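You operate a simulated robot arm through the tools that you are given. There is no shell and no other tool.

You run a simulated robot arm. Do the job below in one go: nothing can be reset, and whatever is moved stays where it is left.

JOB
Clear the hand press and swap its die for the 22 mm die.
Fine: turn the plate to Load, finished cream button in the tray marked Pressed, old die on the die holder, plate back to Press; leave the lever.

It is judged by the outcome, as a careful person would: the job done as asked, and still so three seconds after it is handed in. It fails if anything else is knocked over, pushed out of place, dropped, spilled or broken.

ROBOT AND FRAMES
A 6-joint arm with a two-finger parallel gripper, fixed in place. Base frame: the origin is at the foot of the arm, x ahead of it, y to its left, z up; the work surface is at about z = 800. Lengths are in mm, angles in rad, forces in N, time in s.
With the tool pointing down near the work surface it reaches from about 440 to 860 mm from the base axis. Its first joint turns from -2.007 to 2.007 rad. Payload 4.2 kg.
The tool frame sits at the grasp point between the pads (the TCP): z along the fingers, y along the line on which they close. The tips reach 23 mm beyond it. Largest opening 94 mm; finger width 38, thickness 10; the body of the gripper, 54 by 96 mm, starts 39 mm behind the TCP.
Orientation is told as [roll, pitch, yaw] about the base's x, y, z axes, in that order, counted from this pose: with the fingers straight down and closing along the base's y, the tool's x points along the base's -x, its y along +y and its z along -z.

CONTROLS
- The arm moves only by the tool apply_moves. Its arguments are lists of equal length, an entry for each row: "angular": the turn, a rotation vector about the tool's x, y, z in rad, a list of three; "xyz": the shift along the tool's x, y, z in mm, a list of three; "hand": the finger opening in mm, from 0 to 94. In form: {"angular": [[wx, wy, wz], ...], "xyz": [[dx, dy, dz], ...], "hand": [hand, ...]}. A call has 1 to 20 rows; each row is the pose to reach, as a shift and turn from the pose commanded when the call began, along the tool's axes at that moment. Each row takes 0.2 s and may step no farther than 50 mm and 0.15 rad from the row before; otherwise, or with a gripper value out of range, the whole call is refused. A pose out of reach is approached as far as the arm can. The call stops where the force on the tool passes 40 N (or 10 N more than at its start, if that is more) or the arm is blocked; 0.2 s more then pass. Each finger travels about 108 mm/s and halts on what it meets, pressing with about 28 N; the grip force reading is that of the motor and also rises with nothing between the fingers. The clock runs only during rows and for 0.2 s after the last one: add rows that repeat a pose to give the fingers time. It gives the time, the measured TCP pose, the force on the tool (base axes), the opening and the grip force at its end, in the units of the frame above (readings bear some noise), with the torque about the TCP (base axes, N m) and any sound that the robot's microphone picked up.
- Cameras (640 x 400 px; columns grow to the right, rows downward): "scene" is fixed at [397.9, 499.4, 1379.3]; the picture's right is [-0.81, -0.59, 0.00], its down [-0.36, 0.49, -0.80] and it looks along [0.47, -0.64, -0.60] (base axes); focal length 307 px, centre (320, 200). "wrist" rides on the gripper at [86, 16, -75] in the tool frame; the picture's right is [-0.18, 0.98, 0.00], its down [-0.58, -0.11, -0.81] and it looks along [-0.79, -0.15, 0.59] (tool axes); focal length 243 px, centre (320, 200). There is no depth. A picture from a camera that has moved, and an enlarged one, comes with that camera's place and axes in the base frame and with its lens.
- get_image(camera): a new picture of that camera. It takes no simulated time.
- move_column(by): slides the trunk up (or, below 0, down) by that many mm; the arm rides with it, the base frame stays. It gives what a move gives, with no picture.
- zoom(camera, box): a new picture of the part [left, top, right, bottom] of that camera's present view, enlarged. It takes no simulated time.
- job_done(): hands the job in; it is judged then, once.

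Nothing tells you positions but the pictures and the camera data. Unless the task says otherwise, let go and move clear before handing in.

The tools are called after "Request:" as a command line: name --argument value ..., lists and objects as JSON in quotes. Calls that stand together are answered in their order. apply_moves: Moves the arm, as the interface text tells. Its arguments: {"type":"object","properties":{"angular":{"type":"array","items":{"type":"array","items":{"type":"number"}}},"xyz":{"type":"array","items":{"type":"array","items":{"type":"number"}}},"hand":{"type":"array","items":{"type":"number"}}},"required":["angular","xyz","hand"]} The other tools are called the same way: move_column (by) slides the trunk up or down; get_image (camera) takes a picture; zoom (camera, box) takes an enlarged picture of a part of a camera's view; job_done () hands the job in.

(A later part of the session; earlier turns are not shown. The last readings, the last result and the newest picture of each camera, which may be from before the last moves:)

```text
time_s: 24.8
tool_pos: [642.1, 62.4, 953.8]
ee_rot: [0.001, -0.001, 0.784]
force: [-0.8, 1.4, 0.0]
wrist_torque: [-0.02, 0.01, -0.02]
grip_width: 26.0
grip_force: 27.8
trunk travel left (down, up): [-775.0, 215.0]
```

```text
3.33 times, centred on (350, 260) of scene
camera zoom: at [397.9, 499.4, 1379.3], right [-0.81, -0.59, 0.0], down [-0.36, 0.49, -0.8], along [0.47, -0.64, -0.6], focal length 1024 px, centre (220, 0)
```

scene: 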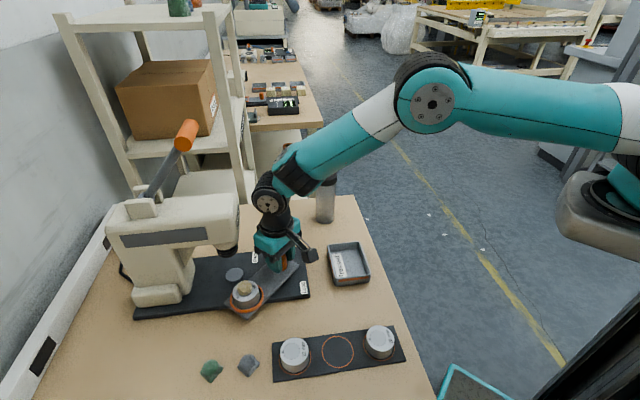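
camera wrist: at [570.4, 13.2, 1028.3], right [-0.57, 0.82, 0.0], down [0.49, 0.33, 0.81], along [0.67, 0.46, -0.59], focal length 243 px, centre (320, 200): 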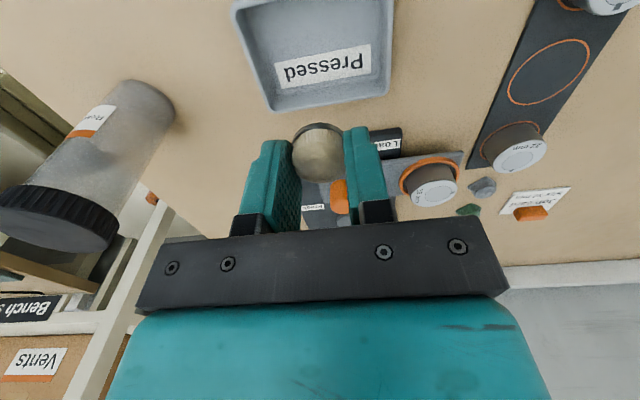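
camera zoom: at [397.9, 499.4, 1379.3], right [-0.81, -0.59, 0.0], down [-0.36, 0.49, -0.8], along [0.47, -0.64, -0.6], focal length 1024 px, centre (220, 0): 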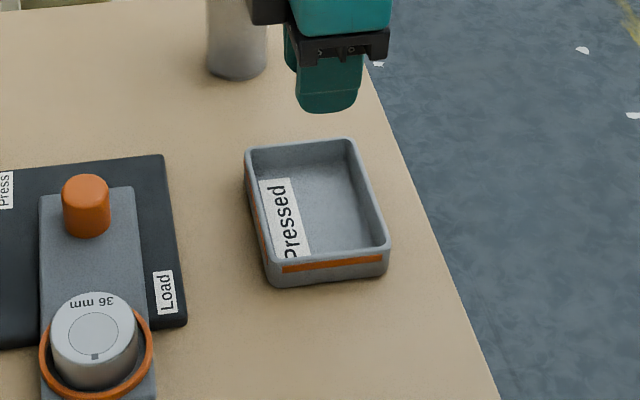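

Centred over the tray. Lowering toward the tray floor.

Request:
apply_moves --angular '[[0, 0, 0], [0, 0, 0], [0, 0, 0], [0, 0, 0], [0, 0, 0]]' --xyz '[[0, 0, 35], [0, 0, 75], [0, 0, 105], [0, 0, 116], [0, 0, 116]]' --hand '[20, 20, 20, 20, 20]'

Request:
zoom --camera "scene" --box '[280, 200, 420, 320]'

Request:
get_image --camera "wrist"

```text
time_s: 26.0
tool_pos: [639.3, 63.6, 837.5]
ee_rot: [0.0, 0.001, 0.784]
force: [0.1, -0.3, -0.5]
wrist_torque: [0.0, 0.0, 0.02]
grip_width: 26.0
grip_force: 28.3
trunk travel left (down, up): [-775.0, 215.0]
```

```text
3.33 times, centred on (350, 260) of scene
camera zoom: at [397.9, 499.4, 1379.3], right [-0.81, -0.59, 0.0], down [-0.36, 0.49, -0.8], along [0.47, -0.64, -0.6], focal length 1024 px, centre (220, 0)
```

zoom: 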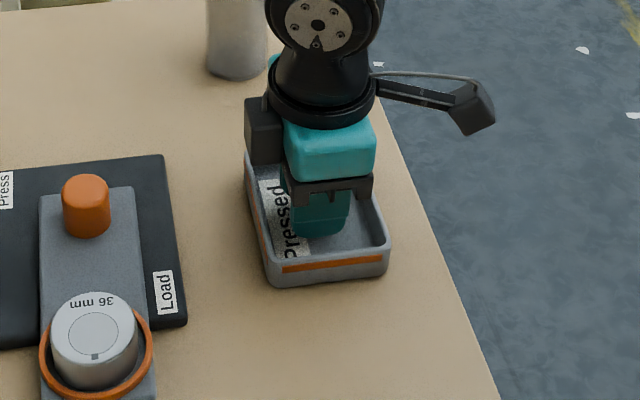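

```text
taken
camera wrist: at [568.6, 13.6, 911.2], right [-0.56, 0.83, 0.0], down [0.49, 0.33, 0.81], along [0.67, 0.46, -0.59], focal length 243 px, centre (320, 200)
```

wrist: 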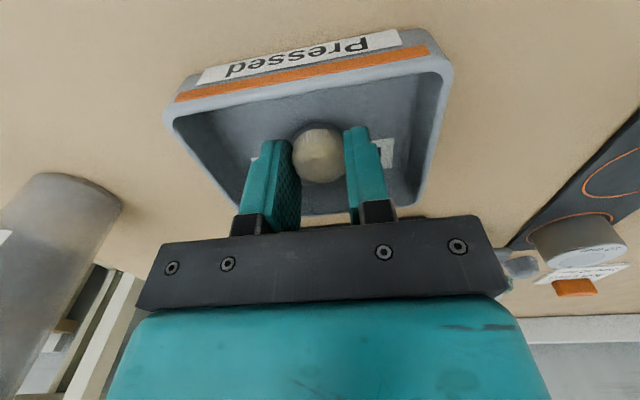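

Request:
apply_moves --angular '[[0, 0, 0], [0, 0, 0], [0, 0, 0], [0, 0, 0]]' --xyz '[[0, 0, 2], [0, 0, 4], [0, 0, 5], [0, 0, 5]]' --hand '[20, 20, 20, 20]'

Request:
zoom --camera "wrist" --box '[220, 90, 430, 230]'

```text
time_s: 27.0
tool_pos: [640.4, 61.9, 832.8]
ee_rot: [-0.001, 0.0, 0.786]
force: [-0.5, -0.2, -0.3]
wrist_torque: [-0.01, -0.01, -0.01]
grip_width: 26.0
grip_force: 28.0
trunk travel left (down, up): [-775.0, 215.0]
```

```text
2.86 times, centred on (325, 160) of wrist
camera zoom: at [568.6, 13.4, 907.3], right [-0.56, 0.83, 0.0], down [0.49, 0.33, 0.81], along [0.67, 0.46, -0.59], focal length 693 px, centre (306, 314)
```

zoom: 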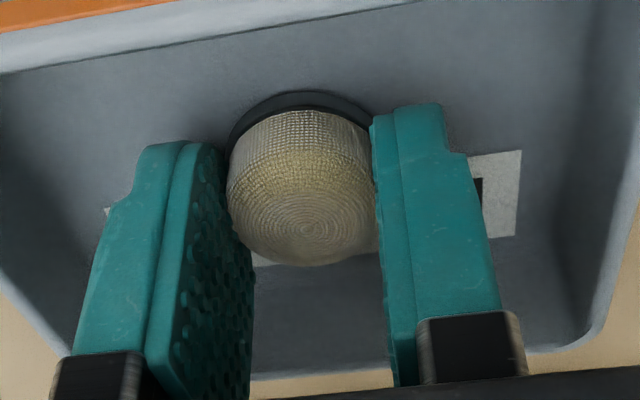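

No contact yet; inching down.

Request:
apply_moves --angular '[[0, 0, 0], [0, 0, 0], [0, 0, 0], [0, 0, 0]]' --xyz '[[0, 0, 1], [0, 0, 2], [0, 0, 3], [0, 0, 3]]' --hand '[20, 20, 20, 20]'

```text
time_s: 28.0
tool_pos: [640.1, 63.4, 829.6]
ee_rot: [0.0, -0.001, 0.785]
force: [-1.7, -3.5, 9.5]
wrist_torque: [-0.08, 0.07, -0.02]
grip_width: 26.2
grip_force: 27.4
trunk travel left (down, up): [-775.0, 215.0]
```

Contact with the tray floor felt. Releasing and lifting away.

Request:
apply_moves --angular '[[0, 0, 0], [0, 0, 0], [0, 0, 0], [0, 0, 0], [0, 0, 0], [0, 0, 0], [0, 0, 0]]' --xyz '[[0, 0, -0.5], [0, 0, -0.5], [0, 0, -0.5], [0, 0, -20], [0, 0, -55], [0, 0, -95], [0, 0, -135]]' --hand '[32, 48, 48, 48, 48, 60, 70]'

Request:
get_image --camera "scene"

Request:
get_image --camera "wrist"

```text
time_s: 29.6
tool_pos: [638.6, 62.5, 964.4]
ee_rot: [0.0, 0.001, 0.785]
force: [0.5, -0.3, 0.3]
wrist_torque: [0.0, 0.02, -0.02]
grip_width: 69.6
grip_force: 0.1
trunk travel left (down, up): [-775.0, 215.0]
```

```text
taken
```

scene: 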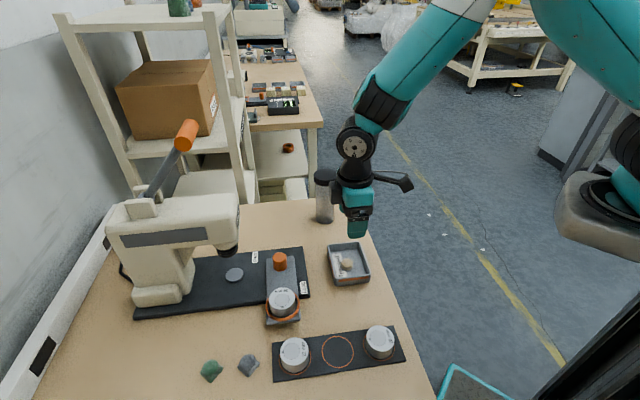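

```text
taken
camera wrist: at [566.8, 13.9, 1038.7], right [-0.56, 0.83, 0.0], down [0.49, 0.33, 0.81], along [0.66, 0.46, -0.59], focal length 243 px, centre (320, 200)
```

wrist: 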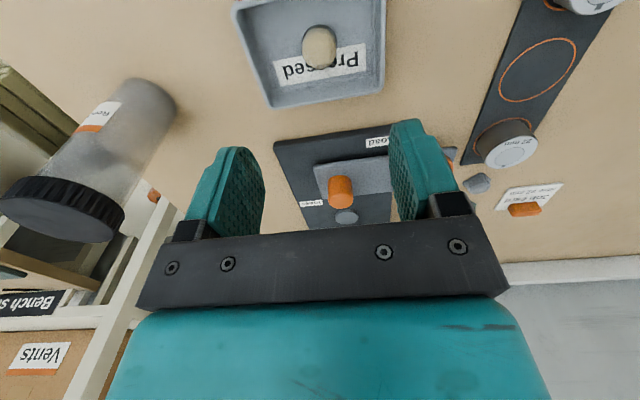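

The button is in the Pressed tray. Next I go over the 36 mm die, keeping the 45° hand angle that also suits the holder.

Request:
apply_moves --angular '[[0, 0, 0], [0, 0, 0], [0, 0, 0], [0, 0, 0], [0, 0, 0], [0, 0, 0], [0, 0, 0]]' --xyz '[[-15, 10, 0], [-45, 30, 0], [-75, 50, 0], [-105, 70, 0], [-135, 90, 0], [-159, 105, 0], [-159, 105, 0]]' --hand '[70, 70, 70, 70, 70, 70, 70]'

Request:
get_image --camera "wrist"

Request:
zoom --camera "wrist" --box '[240, 0, 400, 130]'

Request:
zoom --camera "scene" --box '[240, 260, 380, 380]'

```text
time_s: 31.2
tool_pos: [678.1, 250.0, 965.4]
ee_rot: [-0.001, -0.001, 0.787]
force: [-0.5, 0.4, 0.4]
wrist_torque: [0.0, 0.04, -0.03]
grip_width: 69.9
grip_force: 0.1
trunk travel left (down, up): [-775.0, 215.0]
```

```text
taken
camera wrist: at [606.1, 200.2, 1040.5], right [-0.56, 0.83, 0.0], down [0.49, 0.33, 0.81], along [0.67, 0.46, -0.59], focal length 243 px, centre (320, 200)
```

wrist: 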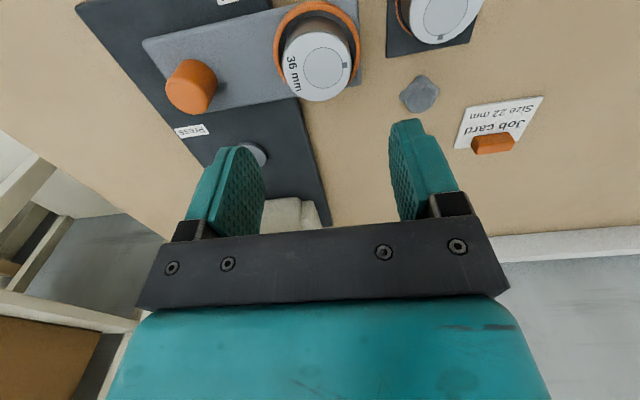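

```text
3.08 times, centred on (320, 65) of wrist
camera zoom: at [606.1, 200.2, 1040.5], right [-0.56, 0.83, 0.0], down [0.49, 0.33, 0.81], along [0.67, 0.46, -0.59], focal length 746 px, centre (320, 615)
```

zoom: 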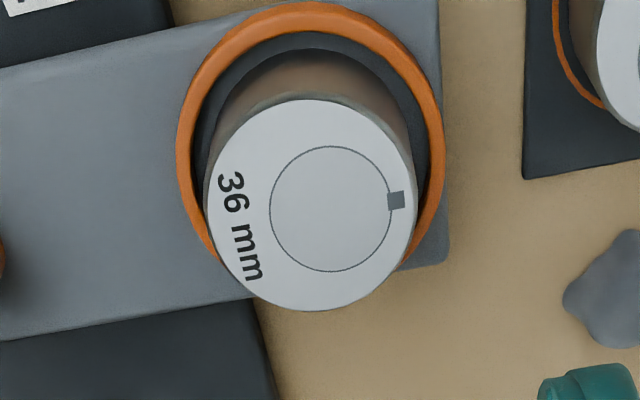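

```text
3.33 times, centred on (310, 320) of scene
camera zoom: at [397.9, 499.4, 1379.3], right [-0.81, -0.59, 0.0], down [-0.36, 0.49, -0.8], along [0.47, -0.64, -0.6], focal length 1024 px, centre (353, -200)
```

zoom: 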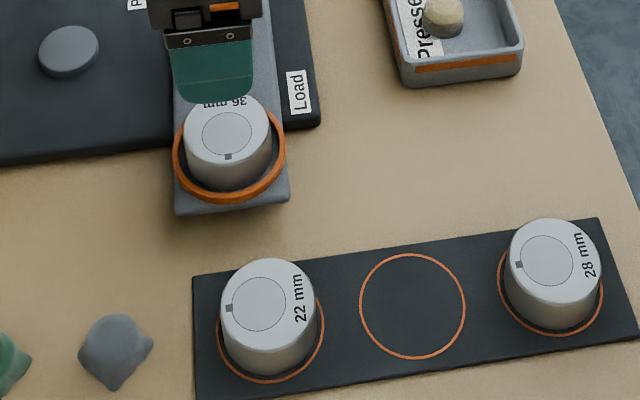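

Request:
apply_moves --angular '[[0, 0, 0], [0, 0, 0], [0, 0, 0], [0, 0, 0], [0, 0, 0]]' --xyz '[[1.5, -1.3, 35], [1.5, -1.3, 65], [1.5, -1.3, 85], [1.5, -1.3, 94], [1.5, -1.3, 94]]' --hand '[70, 70, 70, 70, 70]'

Request:
zoom --camera "wrist" --box '[220, 60, 440, 230]'

Request:
zoom --camera "scene" --box '[240, 240, 340, 330]'

```text
time_s: 32.4
tool_pos: [677.4, 248.3, 868.1]
ee_rot: [-0.001, 0.003, 0.785]
force: [-0.6, -0.1, 0.5]
wrist_torque: [0.0, 0.01, 0.03]
grip_width: 70.0
grip_force: 0.0
trunk travel left (down, up): [-775.0, 215.0]
```

```text
2.35 times, centred on (330, 145) of wrist
camera zoom: at [605.3, 197.9, 944.9], right [-0.56, 0.83, 0.0], down [0.49, 0.33, 0.81], along [0.67, 0.46, -0.59], focal length 571 px, centre (296, 329)
```

zoom: 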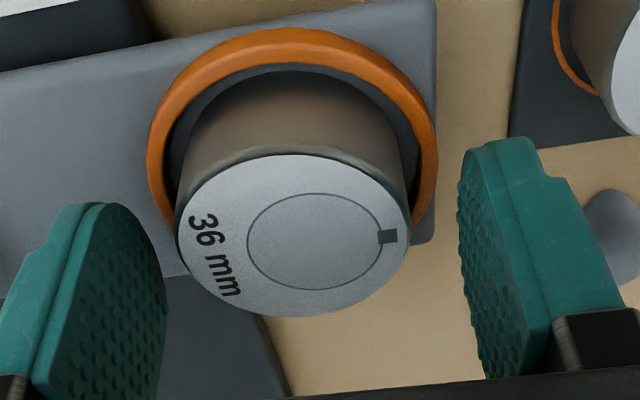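

```text
4.44 times, centred on (290, 285) of scene
camera zoom: at [397.9, 499.4, 1379.3], right [-0.81, -0.59, 0.0], down [-0.36, 0.49, -0.8], along [0.47, -0.64, -0.6], focal length 1366 px, centre (453, -178)
```

zoom: 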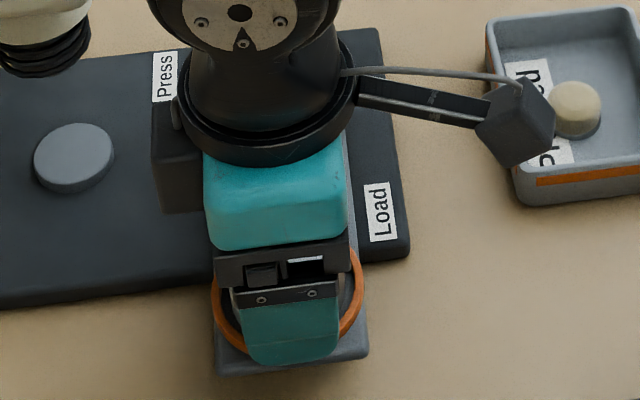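

Well centred around the die. Lowering a few mm more and closing.

Request:
apply_moves --angular '[[0, 0, 0], [0, 0, 0], [0, 0, 0], [0, 0, 0], [0, 0, 0], [0, 0, 0]]' --xyz '[[0.5, -0.5, 4], [0.5, -0.5, 9], [0.5, -0.5, 9], [0.5, -0.5, 9], [0.5, -0.5, 9], [0.5, -0.5, 9]]' --hand '[70, 70, 60, 50, 42, 42]'

Request:
zoom --camera "wrist" --box '[220, 60, 440, 230]'

```text
time_s: 33.8
tool_pos: [677.8, 247.0, 861.4]
ee_rot: [-0.001, 0.0, 0.786]
force: [2.4, -0.6, -0.3]
wrist_torque: [0.03, 0.0, 0.01]
grip_width: 50.5
grip_force: 27.9
trunk travel left (down, up): [-775.0, 215.0]
```

```text
2.35 times, centred on (330, 145) of wrist
camera zoom: at [605.9, 197.1, 935.9], right [-0.56, 0.83, 0.0], down [0.49, 0.33, 0.81], along [0.67, 0.46, -0.59], focal length 571 px, centre (296, 329)
```

zoom: 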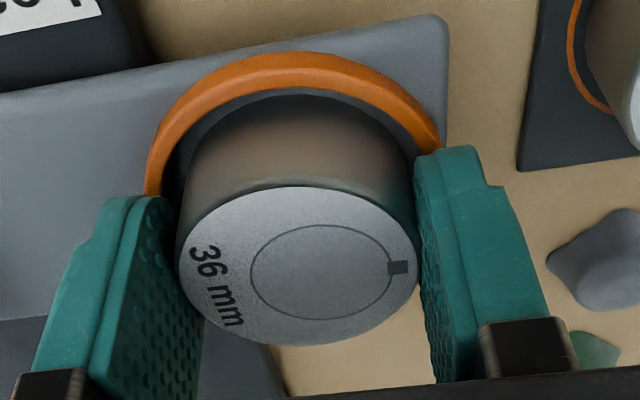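

Die gripped at 50.5 mm. Lifting.

Request:
apply_moves --angular '[[0, 0, 0], [0, 0, 0], [0, 0, 0], [0, 0, 0], [0, 0, 0], [0, 0, 0]]' --xyz '[[0, 0, -5], [0, 0, -15], [0, 0, -35], [0, 0, -60], [0, 0, -79], [0, 0, -79]]' --hand '[42, 42, 42, 42, 42, 42]'

Request:
get_image --camera "wrist"

Request:
zoom --camera "scene" --box '[220, 220, 420, 390]'

```text
time_s: 35.2
tool_pos: [677.7, 247.0, 939.5]
ee_rot: [0.001, 0.001, 0.785]
force: [-1.0, 0.9, -2.9]
wrist_torque: [-0.03, 0.04, 0.01]
grip_width: 50.5
grip_force: 28.1
trunk travel left (down, up): [-775.0, 215.0]
```

```text
taken
camera wrist: at [606.1, 197.6, 1015.9], right [-0.56, 0.83, 0.0], down [0.49, 0.33, 0.81], along [0.67, 0.46, -0.59], focal length 243 px, centre (320, 200)
```

wrist: 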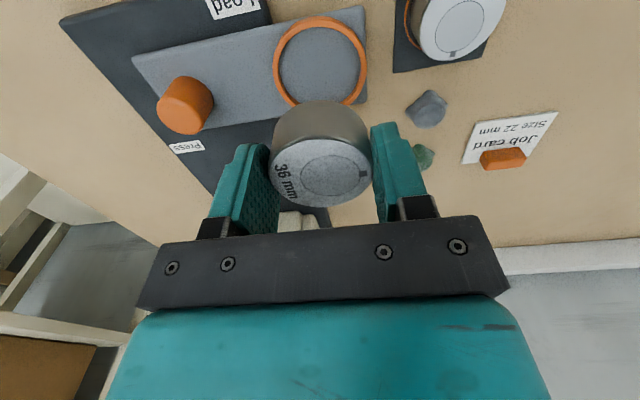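

```text
2.35 times, centred on (320, 305) of scene
camera zoom: at [397.9, 499.4, 1379.3], right [-0.81, -0.59, 0.0], down [-0.36, 0.49, -0.8], along [0.47, -0.64, -0.6], focal length 723 px, centre (320, -47)
```

zoom: 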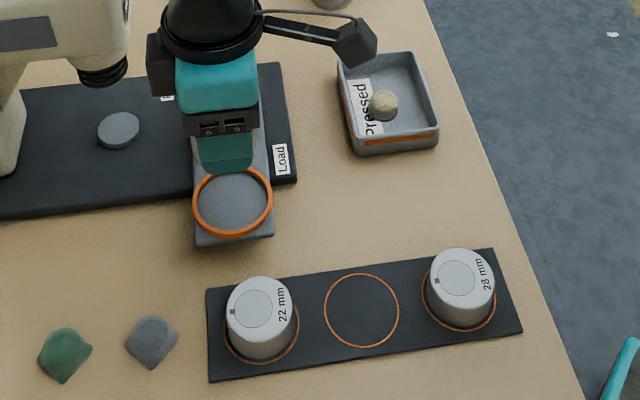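

The seat is clear. Carrying the 36 mm die above the empty holder ring to refine the placement.

Request:
apply_moves --angular '[[0, 0, 0], [0, 0, 0], [0, 0, 0], [0, 0, 0], [0, 0, 0], [0, 0, 0], [0, 0, 0]]' --xyz '[[8, 9, 0], [25, 27, 0], [42, 46, 0], [60, 65, 0], [78, 84, 0], [90, 97, 0], [90, 97, 0]]' --hand '[42, 42, 42, 42, 42, 42, 42]'

Request:
get_image --camera "wrist"

Request:
zoom --camera "wrist" --box '[220, 0, 420, 130]'

Request:
zoom --camera "scene" --box '[250, 260, 420, 390]'

```text
time_s: 36.8
tool_pos: [544.4, 251.6, 940.5]
ee_rot: [0.001, 0.0, 0.785]
force: [-0.3, 0.2, -2.6]
wrist_torque: [0.0, 0.02, 0.04]
grip_width: 50.8
grip_force: 27.4
trunk travel left (down, up): [-775.0, 215.0]
```

```text
taken
camera wrist: at [472.6, 201.2, 1015.2], right [-0.56, 0.83, 0.0], down [0.49, 0.33, 0.81], along [0.67, 0.46, -0.59], focal length 243 px, centre (320, 200)
```

wrist: 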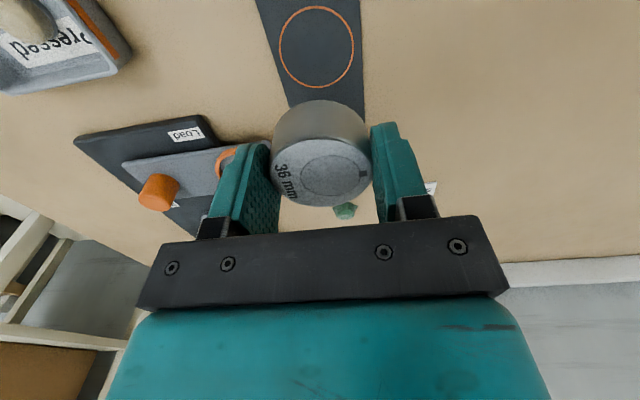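

```text
3.08 times, centred on (320, 65) of wrist
camera zoom: at [472.6, 201.2, 1015.2], right [-0.56, 0.83, 0.0], down [0.49, 0.33, 0.81], along [0.67, 0.46, -0.59], focal length 746 px, centre (320, 615)
```

zoom: 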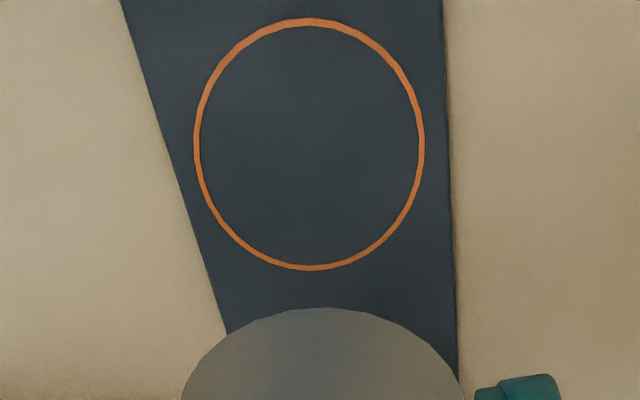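

```text
3.08 times, centred on (335, 325) of scene
camera zoom: at [397.9, 499.4, 1379.3], right [-0.81, -0.59, 0.0], down [-0.36, 0.49, -0.8], along [0.47, -0.64, -0.6], focal length 946 px, centre (274, -185)
```

zoom: 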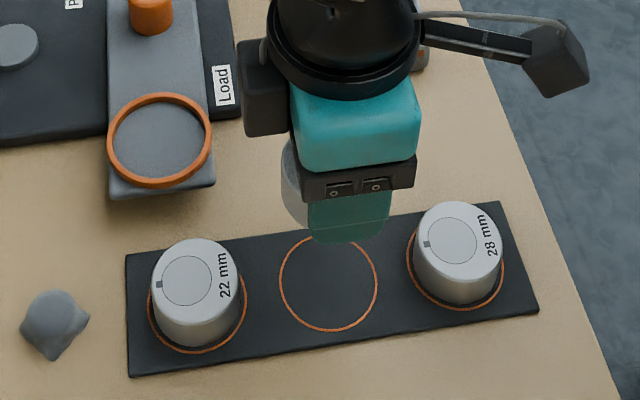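

The empty ring's centre is offset about 7 mm in tool x from the held die's centre; I'll correct this while lowering partway, then check.

Request:
apply_moves --angular '[[0, 0, 0], [0, 0, 0], [0, 0, 0], [0, 0, 0], [0, 0, 0]]' --xyz '[[4, -1, 20], [7, -1.4, 50], [7, -1.4, 75], [7, -1.4, 86], [7, -1.4, 86]]' --hand '[42, 42, 42, 42, 42]'

Request:
zoom --camera "wrist" --box '[220, 60, 440, 230]'

Request:
zoom --camera "scene" --box '[265, 300, 415, 390]'

```text
time_s: 38.0
tool_pos: [540.0, 245.9, 855.7]
ee_rot: [0.001, -0.001, 0.785]
force: [0.5, 0.9, -3.1]
wrist_torque: [0.03, 0.03, 0.0]
grip_width: 50.6
grip_force: 28.1
trunk travel left (down, up): [-775.0, 215.0]
```

```text
2.35 times, centred on (330, 145) of wrist
camera zoom: at [469.0, 196.1, 929.8], right [-0.56, 0.83, 0.0], down [0.49, 0.33, 0.81], along [0.67, 0.46, -0.59], focal length 571 px, centre (296, 329)
```

zoom: 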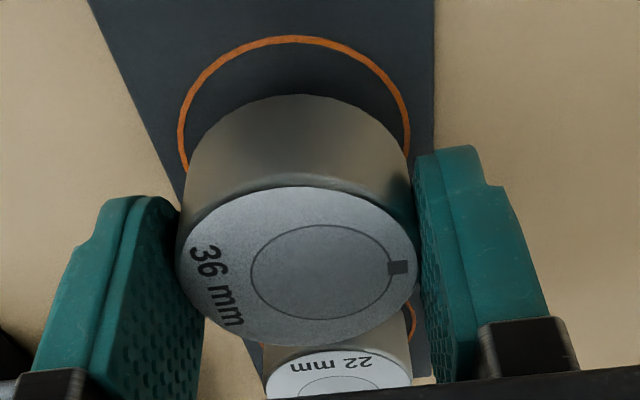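

```text
4.27 times, centred on (340, 345) of scene
camera zoom: at [397.9, 499.4, 1379.3], right [-0.81, -0.59, 0.0], down [-0.36, 0.49, -0.8], along [0.47, -0.64, -0.6], focal length 1311 px, centre (235, -419)
```

zoom: 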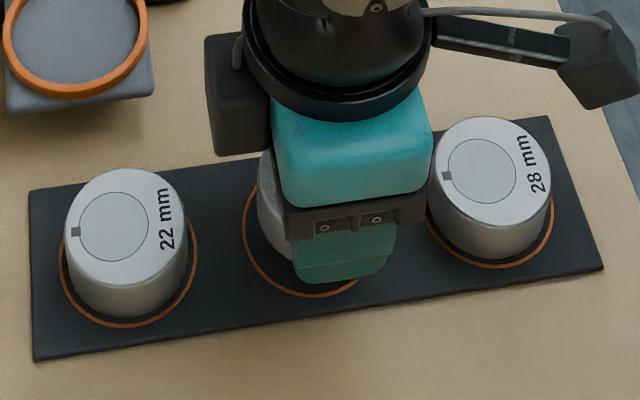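

Alignment is within ~1 mm. Lowering carefully to contact.

Request:
apply_moves --angular '[[0, 0, 0], [0, 0, 0], [0, 0, 0], [0, 0, 0], [0, 0, 0]]' --xyz '[[1, 0, 4], [1, 0, 7], [1, 0, 9], [1, 0, 10.5], [1, 0, 10.5]]' --hand '[42, 42, 42, 42, 42]'

```text
time_s: 39.2
tool_pos: [540.5, 244.2, 843.1]
ee_rot: [-0.001, -0.001, 0.786]
force: [0.9, -0.6, -2.3]
wrist_torque: [-0.01, 0.0, 0.01]
grip_width: 50.5
grip_force: 28.1
trunk travel left (down, up): [-775.0, 215.0]
```

Request:
apply_moves --angular '[[0, 0, 0], [0, 0, 0], [0, 0, 0]]' --xyz '[[0, 0, 1], [0, 0, 2], [0, 0, 2]]' --hand '[42, 42, 42]'

Request:
zoom --camera "wrist" --box '[220, 60, 440, 230]'

```text
time_s: 40.0
tool_pos: [541.6, 246.0, 842.2]
ee_rot: [0.0, -0.001, 0.786]
force: [1.2, -0.4, -2.5]
wrist_torque: [0.01, 0.02, 0.01]
grip_width: 50.5
grip_force: 28.3
trunk travel left (down, up): [-775.0, 215.0]
```

```text
2.35 times, centred on (330, 145) of wrist
camera zoom: at [469.3, 196.3, 916.2], right [-0.56, 0.83, 0.0], down [0.49, 0.33, 0.81], along [0.67, 0.46, -0.59], focal length 571 px, centre (296, 329)
```

zoom: 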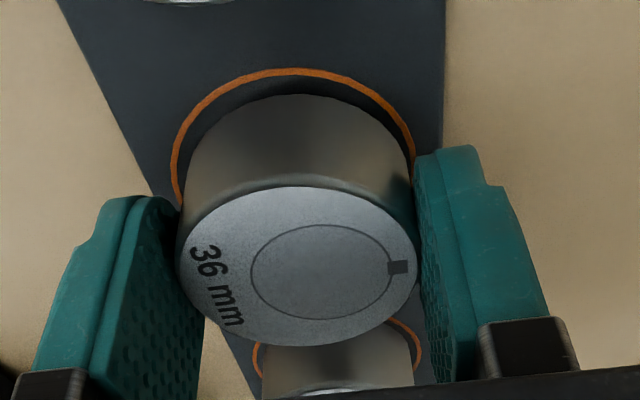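

Request:
apply_moves --angular '[[0, 0, 0], [0, 0, 0], [0, 0, 0], [0, 0, 0]]' --xyz '[[0, 0, 1], [0, 0, 2], [0, 0, 3], [0, 0, 3]]' --hand '[42, 42, 42, 42]'

```text
time_s: 41.0
tool_pos: [540.9, 245.9, 838.5]
ee_rot: [-0.001, 0.0, 0.786]
force: [-0.3, 0.1, -4.1]
wrist_torque: [-0.04, 0.0, 0.01]
grip_width: 50.6
grip_force: 28.7
trunk travel left (down, up): [-775.0, 215.0]
```

Request:
apply_moves --angular '[[0, 0, 0], [0, 0, 0], [0, 0, 0], [0, 0, 0]]' --xyz '[[0, 0, 1], [0, 0, 2], [0, 0, 2], [0, 0, 2]]' --hand '[42, 42, 42, 42]'

Request:
zoom --camera "wrist" --box '[220, 60, 440, 230]'

```text
time_s: 42.0
tool_pos: [540.4, 247.4, 835.3]
ee_rot: [0.0, -0.002, 0.785]
force: [0.1, 0.8, -3.2]
wrist_torque: [-0.01, -0.04, -0.05]
grip_width: 50.5
grip_force: 27.9
trunk travel left (down, up): [-775.0, 215.0]
```

```text
2.35 times, centred on (330, 145) of wrist
camera zoom: at [469.4, 196.3, 910.8], right [-0.56, 0.83, 0.0], down [0.49, 0.33, 0.81], along [0.67, 0.46, -0.59], focal length 571 px, centre (296, 329)
```

zoom: 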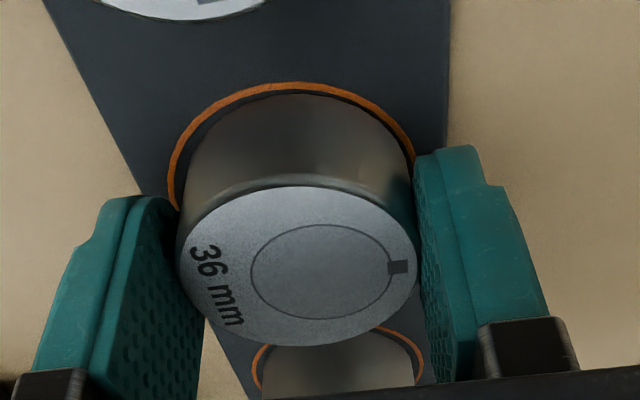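

Request:
apply_moves --angular '[[0, 0, 0], [0, 0, 0], [0, 0, 0], [0, 0, 0]]' --xyz '[[0, 0, 0.7], [0, 0, 1.4], [0, 0, 2], [0, 0, 2]]' --hand '[42, 42, 42, 42]'

```text
time_s: 43.0
tool_pos: [541.9, 244.9, 833.9]
ee_rot: [0.0, -0.001, 0.786]
force: [-2.8, -2.6, 12.0]
wrist_torque: [-0.2, 0.18, 0.02]
grip_width: 50.6
grip_force: 27.5
trunk travel left (down, up): [-775.0, 215.0]
```

Contact made. Checking centring before release.

Request:
zoom --camera "wrist" --box '[220, 60, 440, 230]'

Request:
zoom --camera "scene" --box '[265, 300, 415, 390]'

```text
2.35 times, centred on (330, 145) of wrist
camera zoom: at [469.4, 196.0, 909.6], right [-0.56, 0.83, 0.0], down [0.49, 0.33, 0.81], along [0.67, 0.46, -0.59], focal length 571 px, centre (296, 329)
```

zoom: 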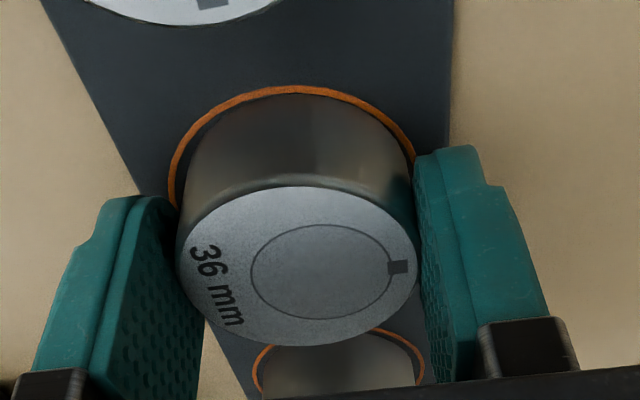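

```text
4.27 times, centred on (340, 345) of scene
camera zoom: at [397.9, 499.4, 1379.3], right [-0.81, -0.59, 0.0], down [-0.36, 0.49, -0.8], along [0.47, -0.64, -0.6], focal length 1311 px, centre (235, -419)
```

zoom: 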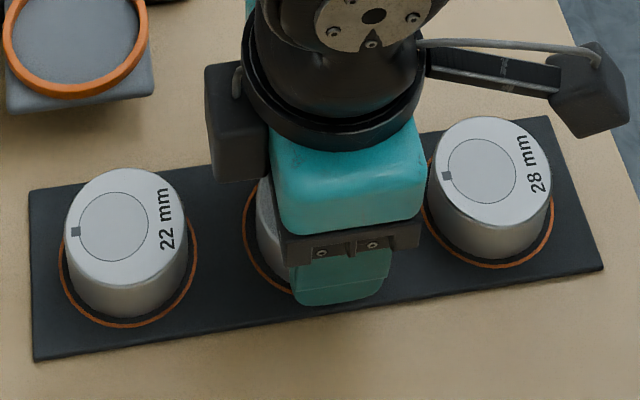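

The die is on the pad but ~2 mm off toward the camera side; I'll lift slightly, shift, and set it down again.

Request:
apply_moves --angular '[[0, 0, 0], [0, 0, 0], [0, 0, 0], [0, 0, 0], [0, 0, 0], [0, 0, 0]]' --xyz '[[0, 0, -3], [-1.1, 0, -3], [-2.2, 0, -3], [-2.2, 0, -1.5], [-2.2, 0, -0.3], [-2.2, 0, -0.3]]' --hand '[42, 42, 42, 42, 42, 42]'

Request:
zoom --camera "wrist" --box '[220, 60, 440, 230]'

```text
time_s: 44.4
tool_pos: [543.5, 245.8, 835.4]
ee_rot: [0.0, -0.001, 0.786]
force: [-1.2, -0.7, 3.4]
wrist_torque: [-0.07, 0.1, 0.03]
grip_width: 50.4
grip_force: 28.3
trunk travel left (down, up): [-775.0, 215.0]
```

```text
2.35 times, centred on (330, 145) of wrist
camera zoom: at [471.7, 197.4, 909.6], right [-0.56, 0.83, 0.0], down [0.49, 0.33, 0.81], along [0.67, 0.46, -0.59], focal length 571 px, centre (296, 329)
```

zoom: 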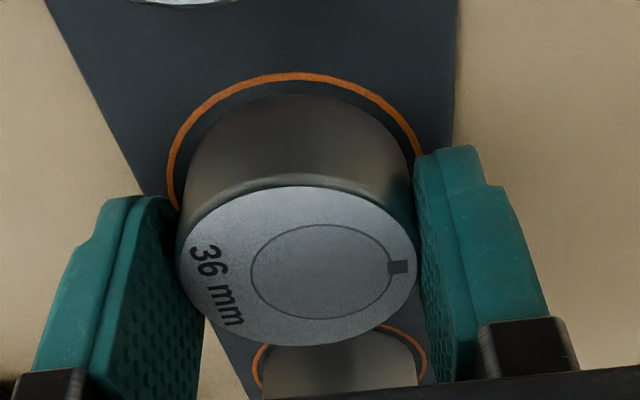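

Now concentric. Releasing and lifting straight up.

Request:
apply_moves --angular '[[0, 0, 0], [0, 0, 0], [0, 0, 0], [0, 0, 0], [0, 0, 0], [0, 0, 0], [0, 0, 0]]' --xyz '[[0, 0, 0], [0, 0, 0], [0, 0, 0], [0, 0, -20], [0, 0, -50], [0, 0, -85], [0, 0, -120]]' --hand '[56, 66, 66, 66, 68, 70, 70]'

Request:
get_image --camera "wrist"

Request:
zoom --camera "scene" --box '[250, 260, 420, 390]'

```text
time_s: 46.0
tool_pos: [541.3, 244.5, 953.1]
ee_rot: [0.0, -0.001, 0.784]
force: [0.8, 0.0, 0.0]
wrist_torque: [-0.02, 0.0, -0.01]
grip_width: 70.2
grip_force: 0.1
trunk travel left (down, up): [-775.0, 215.0]
```

```text
taken
camera wrist: at [469.8, 195.4, 1028.1], right [-0.56, 0.83, 0.0], down [0.49, 0.33, 0.81], along [0.67, 0.46, -0.59], focal length 243 px, centre (320, 200)
```

wrist: 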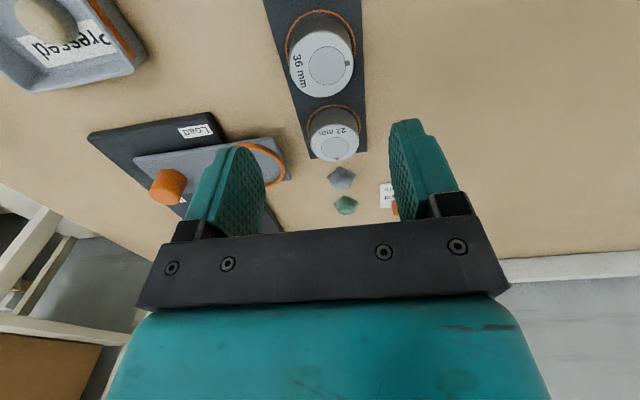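

```text
3.08 times, centred on (335, 325) of scene
camera zoom: at [397.9, 499.4, 1379.3], right [-0.81, -0.59, 0.0], down [-0.36, 0.49, -0.8], along [0.47, -0.64, -0.6], focal length 946 px, centre (274, -185)
```

zoom: 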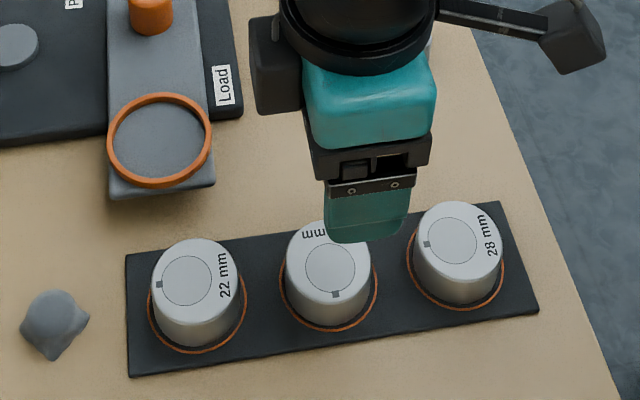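

The 36 mm die now rests in the holder's middle ring. Moving 80 mm along to the 22 mm die.

Request:
apply_moves --angular '[[0, 0, 0], [0, 0, 0], [0, 0, 0], [0, 0, 0], [0, 0, 0]]' --xyz '[[-15, 0, -5], [-40, 0, -5], [-65, 0, -5], [-83, 0, -5], [-83, 0, -5]]' --hand '[70, 70, 70, 70, 70]'

Request:
zoom --camera "wrist" --box '[240, 0, 400, 130]'

Request:
get_image --camera "wrist"

```text
time_s: 47.2
tool_pos: [601.4, 305.4, 958.8]
ee_rot: [0.0, 0.0, 0.785]
force: [0.2, -0.3, -0.1]
wrist_torque: [-0.01, 0.0, -0.02]
grip_width: 70.1
grip_force: 0.1
trunk travel left (down, up): [-775.0, 215.0]
```

```text
3.08 times, centred on (320, 65) of wrist
camera zoom: at [529.6, 256.0, 1033.7], right [-0.56, 0.83, 0.0], down [0.49, 0.33, 0.81], along [0.67, 0.46, -0.59], focal length 746 px, centre (320, 615)
```

zoom: 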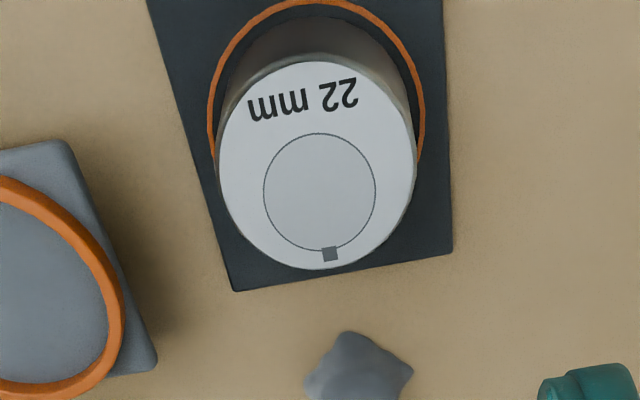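

```text
taken
camera wrist: at [529.6, 256.0, 1033.7], right [-0.56, 0.83, 0.0], down [0.49, 0.33, 0.81], along [0.67, 0.46, -0.59], focal length 243 px, centre (320, 200)
```

wrist: 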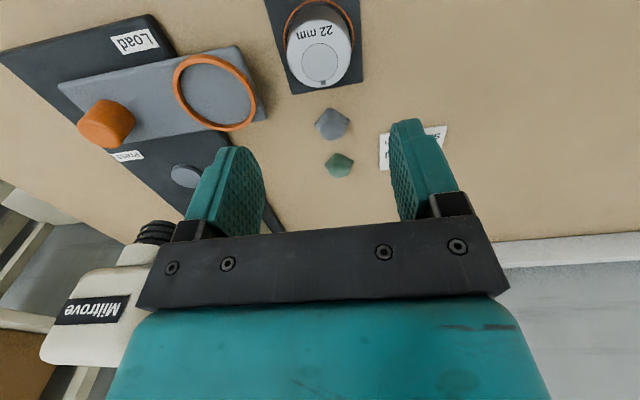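

Request:
apply_moves --angular '[[0, 0, 0], [0, 0, 0], [0, 0, 0], [0, 0, 0], [0, 0, 0], [0, 0, 0]]' --xyz '[[0, 0, 30], [0, 0, 65], [0, 0, 90], [0, 0, 105], [0, 0, 108], [0, 0, 108]]' --hand '[66, 66, 66, 66, 66, 66]'

Request:
zoom --camera "wrist" --box '[220, 60, 440, 230]'

Request:
zoom --camera "scene" --box '[220, 260, 390, 390]'

```text
time_s: 48.6
tool_pos: [602.3, 306.2, 850.4]
ee_rot: [0.0, 0.0, 0.785]
force: [-0.1, 0.0, 0.7]
wrist_torque: [-0.03, -0.01, 0.01]
grip_width: 66.1
grip_force: 0.1
trunk travel left (down, up): [-775.0, 215.0]
```

```text
2.35 times, centred on (330, 145) of wrist
camera zoom: at [529.7, 256.5, 925.8], right [-0.56, 0.83, 0.0], down [0.49, 0.33, 0.81], along [0.67, 0.46, -0.59], focal length 571 px, centre (296, 329)
```

zoom: 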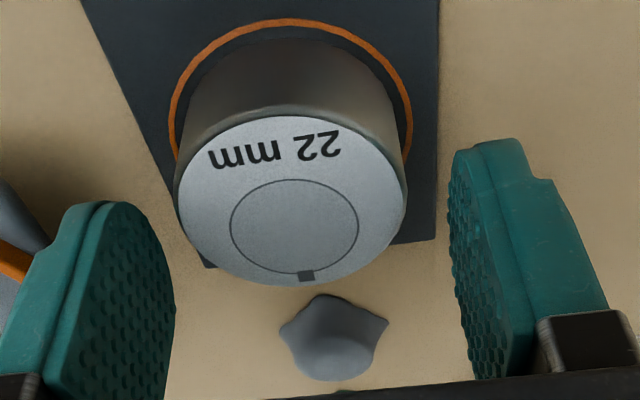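

```text
3.08 times, centred on (305, 325) of scene
camera zoom: at [397.9, 499.4, 1379.3], right [-0.81, -0.59, 0.0], down [-0.36, 0.49, -0.8], along [0.47, -0.64, -0.6], focal length 946 px, centre (366, -185)
```

zoom: 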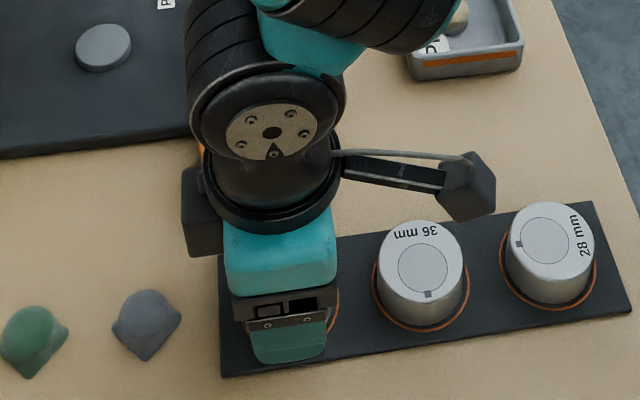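

Request:
apply_moves --angular '[[0, 0, 0], [0, 0, 0], [0, 0, 0], [0, 0, 0], [0, 0, 0], [0, 0, 0], [0, 0, 0]]' --xyz '[[0, -0.4, 7], [0, -0.4, 13.5], [0, -0.4, 13.5], [0, -0.4, 13.5], [0, -0.4, 13.5], [0, -0.4, 13.5], [0, -0.4, 13.5]]' --hand '[66, 66, 58, 52, 46, 42, 42]'

Request:
zoom --camera "wrist" --box '[220, 60, 440, 230]'

```text
time_s: 50.2
tool_pos: [602.0, 305.8, 836.6]
ee_rot: [0.002, -0.003, 0.784]
force: [1.0, 0.6, 0.1]
wrist_torque: [0.05, -0.03, -0.02]
grip_width: 50.5
grip_force: 27.9
trunk travel left (down, up): [-775.0, 215.0]
```

```text
2.35 times, centred on (330, 145) of wrist
camera zoom: at [530.7, 255.9, 912.6], right [-0.56, 0.83, 0.0], down [0.49, 0.33, 0.81], along [0.67, 0.46, -0.59], focal length 571 px, centre (296, 329)
```

zoom: 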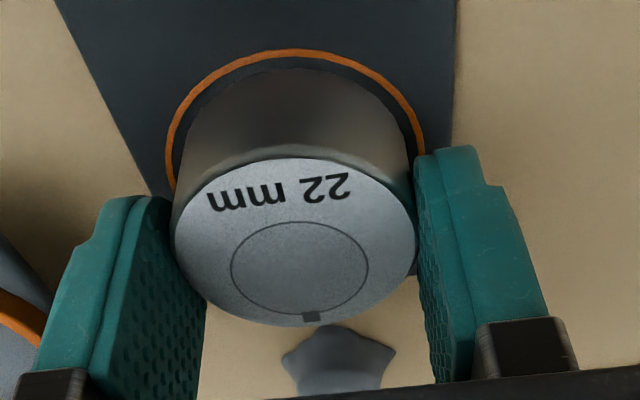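

22 mm die gripped. Lifting it and moving over the seat.

Request:
apply_moves --angular '[[0, 0, 0], [0, 0, 0], [0, 0, 0], [0, 0, 0], [0, 0, 0], [0, 0, 0], [0, 0, 0], [0, 0, 0], [0, 0, 0], [0, 0, 0]]' --xyz '[[0, 0, -5], [0, 0, -20], [0, 0, -50], [0, 0, -80], [0, 0, -100], [-3, -15, -105], [-8, -45, -105], [-13, -75, -105], [-17, -95, -105], [-17, -95, -105]]' --hand '[42, 42, 42, 42, 42, 42, 42, 42, 42, 42]'

Request:
get_image --camera "wrist"

Request:
zoom --camera "wrist" --box '[220, 0, 420, 130]'

Request:
get_image --camera "scene"

```text
time_s: 52.4
tool_pos: [680.4, 249.6, 942.8]
ee_rot: [0.0, 0.0, 0.785]
force: [0.0, 0.6, -3.5]
wrist_torque: [-0.02, 0.0, -0.02]
grip_width: 50.2
grip_force: 28.4
trunk travel left (down, up): [-775.0, 215.0]
```

```text
taken
camera wrist: at [609.4, 199.9, 1017.8], right [-0.56, 0.83, 0.0], down [0.49, 0.33, 0.81], along [0.67, 0.46, -0.59], focal length 243 px, centre (320, 200)
```

wrist: 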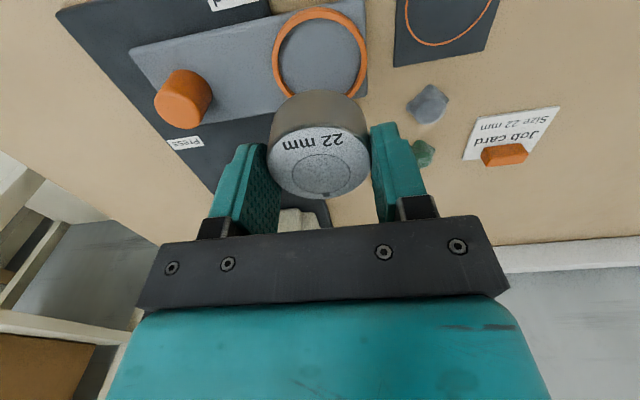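

```text
3.08 times, centred on (320, 65) of wrist
camera zoom: at [609.4, 199.9, 1017.8], right [-0.56, 0.83, 0.0], down [0.49, 0.33, 0.81], along [0.67, 0.46, -0.59], focal length 746 px, centre (320, 615)
```

zoom: 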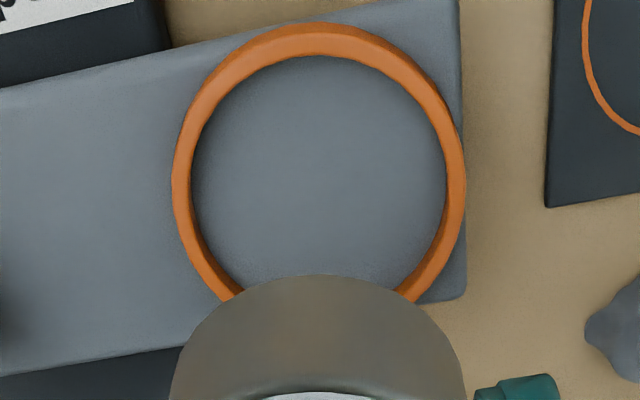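

```text
taken
```

scene: 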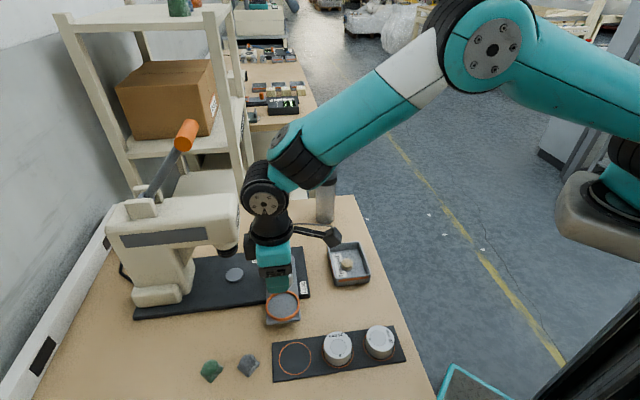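

Ring inner diameter ≈60 mm vs. die 50.5 mm. Lowering partway with a small correction, then check.

Request:
apply_moves --angular '[[0, 0, 0], [0, 0, 0], [0, 0, 0], [0, 0, 0]]' --xyz '[[2, 0.2, 20], [2, 0.2, 45], [2, 0.2, 65], [2, 0.2, 65]]' --hand '[42, 42, 42, 42]'

Request:
zoom --camera "wrist" --box '[220, 60, 440, 230]'

Request:
zoom --camera "scene" --box '[240, 240, 340, 330]'

```text
time_s: 53.4
tool_pos: [679.5, 250.2, 880.1]
ee_rot: [0.0, 0.001, 0.785]
force: [-0.3, 0.3, -3.2]
wrist_torque: [0.01, -0.03, 0.01]
grip_width: 50.6
grip_force: 28.5
trunk travel left (down, up): [-775.0, 215.0]
```

```text
2.35 times, centred on (330, 145) of wrist
camera zoom: at [607.7, 199.8, 953.9], right [-0.56, 0.83, 0.0], down [0.49, 0.33, 0.81], along [0.67, 0.46, -0.59], focal length 571 px, centre (296, 329)
```

zoom: 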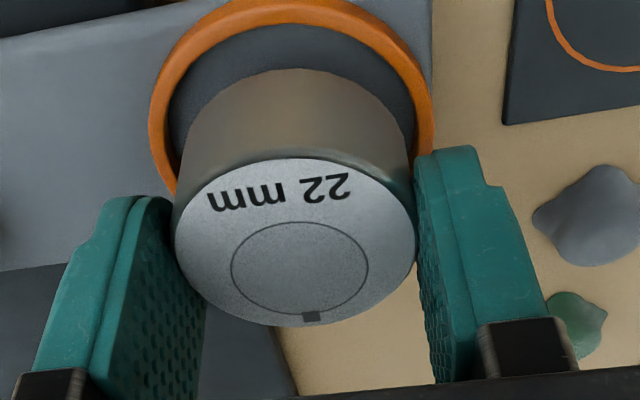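

```text
4.44 times, centred on (290, 285) of scene
camera zoom: at [397.9, 499.4, 1379.3], right [-0.81, -0.59, 0.0], down [-0.36, 0.49, -0.8], along [0.47, -0.64, -0.6], focal length 1366 px, centre (453, -178)
```

zoom: 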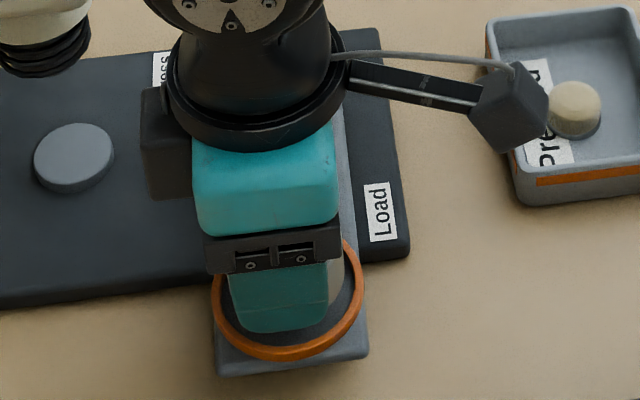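

Request:
apply_moves --angular '[[0, 0, 0], [0, 0, 0], [0, 0, 0]]' --xyz '[[0, -1.2, 5], [0, -1.2, 10], [0, -1.2, 10]]' --hand '[42, 42, 42]'

Request:
zoom --camera "wrist" --box '[220, 60, 440, 230]'

Request:
zoom --camera "scene" --box '[250, 270, 320, 330]'

```text
time_s: 54.2
tool_pos: [680.2, 247.7, 870.1]
ee_rot: [0.0, 0.0, 0.785]
force: [-0.3, -0.3, -3.3]
wrist_torque: [0.01, 0.01, -0.02]
grip_width: 50.4
grip_force: 27.7
trunk travel left (down, up): [-775.0, 215.0]
```

```text
2.35 times, centred on (330, 145) of wrist
camera zoom: at [608.9, 198.8, 944.2], right [-0.56, 0.83, 0.0], down [0.49, 0.33, 0.81], along [0.67, 0.46, -0.59], focal length 571 px, centre (296, 329)
```

zoom: 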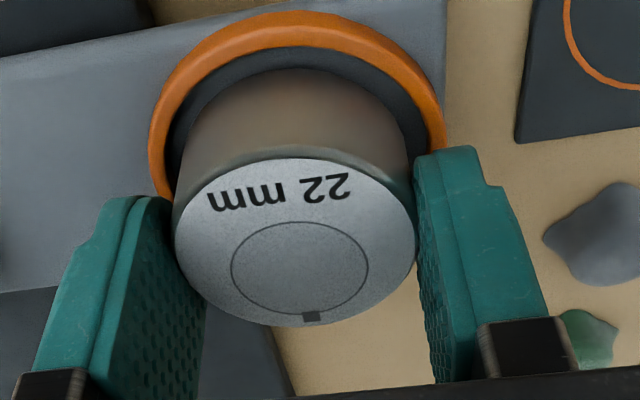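

```text
6.67 times, centred on (285, 300) of scene
camera zoom: at [397.9, 499.4, 1379.3], right [-0.81, -0.59, 0.0], down [-0.36, 0.49, -0.8], along [0.47, -0.64, -0.6], focal length 2048 px, centre (553, -467)
```

zoom: 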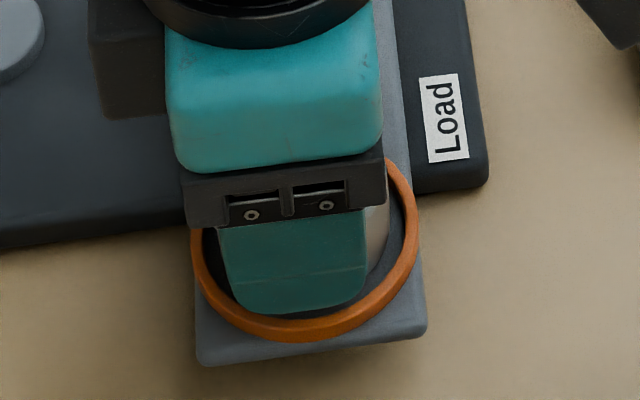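

Alignment matches how the old die sat. Lowering into the seat.

Request:
apply_moves --angular '[[0, 0, 0], [0, 0, 0], [0, 0, 0], [0, 0, 0]]' --xyz '[[-0.7, 0, 2], [-0.7, 0, 4], [-0.7, 0, 5.5], [-0.7, 0, 5.5]]' --hand '[42, 42, 42, 42]'

Request:
zoom --camera "wrist" --box '[220, 60, 440, 230]'

```text
time_s: 55.2
tool_pos: [680.8, 250.5, 864.7]
ee_rot: [-0.001, -0.002, 0.785]
force: [0.8, -0.5, 10.8]
wrist_torque: [-0.19, 0.28, -0.03]
grip_width: 50.4
grip_force: 28.0
trunk travel left (down, up): [-775.0, 215.0]
```

```text
2.35 times, centred on (330, 145) of wrist
camera zoom: at [609.7, 200.2, 939.0], right [-0.56, 0.83, 0.0], down [0.49, 0.33, 0.81], along [0.67, 0.46, -0.59], focal length 571 px, centre (296, 329)
```

zoom: 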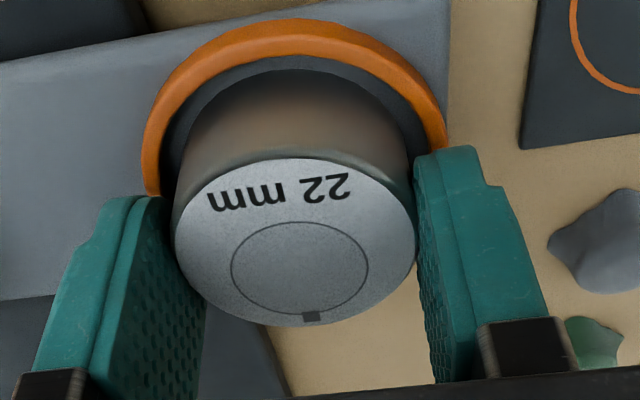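

Contact is at the near edge (die very slightly tilted in the grip); I'll press 1 mm more so it seats flat.

Request:
apply_moves --angular '[[0, 0, 0], [0, 0, 0], [0, 0, 0]]' --xyz '[[0, 0, 0.5], [0, 0, 1], [0, 0, 1]]' --hand '[42, 42, 42]'

Request:
zoom --camera "wrist" --box '[220, 60, 440, 230]'

Request:
zoom --camera "scene" --box '[250, 270, 320, 330]'

```text
time_s: 56.0
tool_pos: [680.4, 248.9, 863.5]
ee_rot: [-0.001, -0.006, 0.785]
force: [0.8, 0.0, 24.4]
wrist_torque: [0.03, -0.02, 0.12]
grip_width: 50.6
grip_force: 28.5
trunk travel left (down, up): [-775.0, 215.0]
```

```text
2.35 times, centred on (330, 145) of wrist
camera zoom: at [609.5, 199.9, 937.6], right [-0.57, 0.82, 0.0], down [0.49, 0.33, 0.81], along [0.67, 0.46, -0.59], focal length 571 px, centre (296, 329)
```

zoom: 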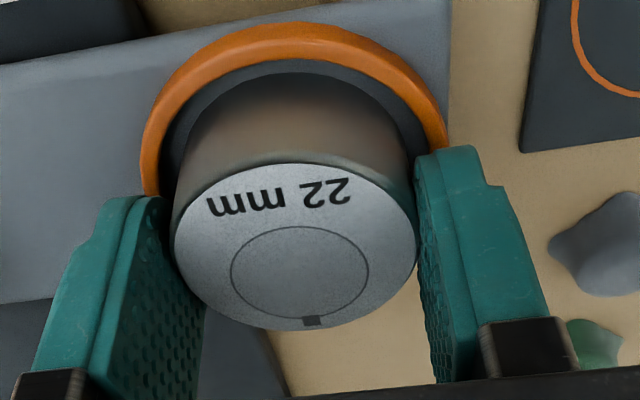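

```text
6.67 times, centred on (285, 300) of scene
camera zoom: at [397.9, 499.4, 1379.3], right [-0.81, -0.59, 0.0], down [-0.36, 0.49, -0.8], along [0.47, -0.64, -0.6], focal length 2048 px, centre (553, -467)
```

zoom: 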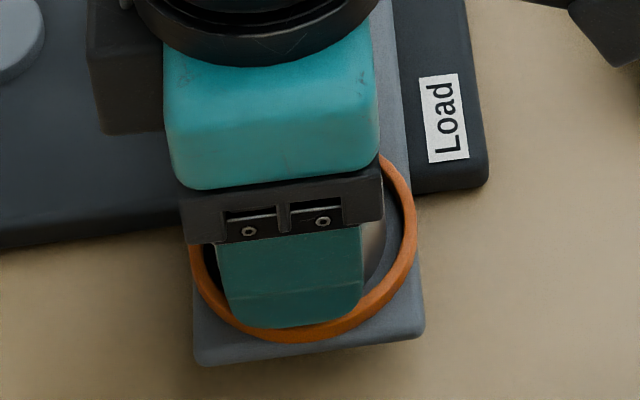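

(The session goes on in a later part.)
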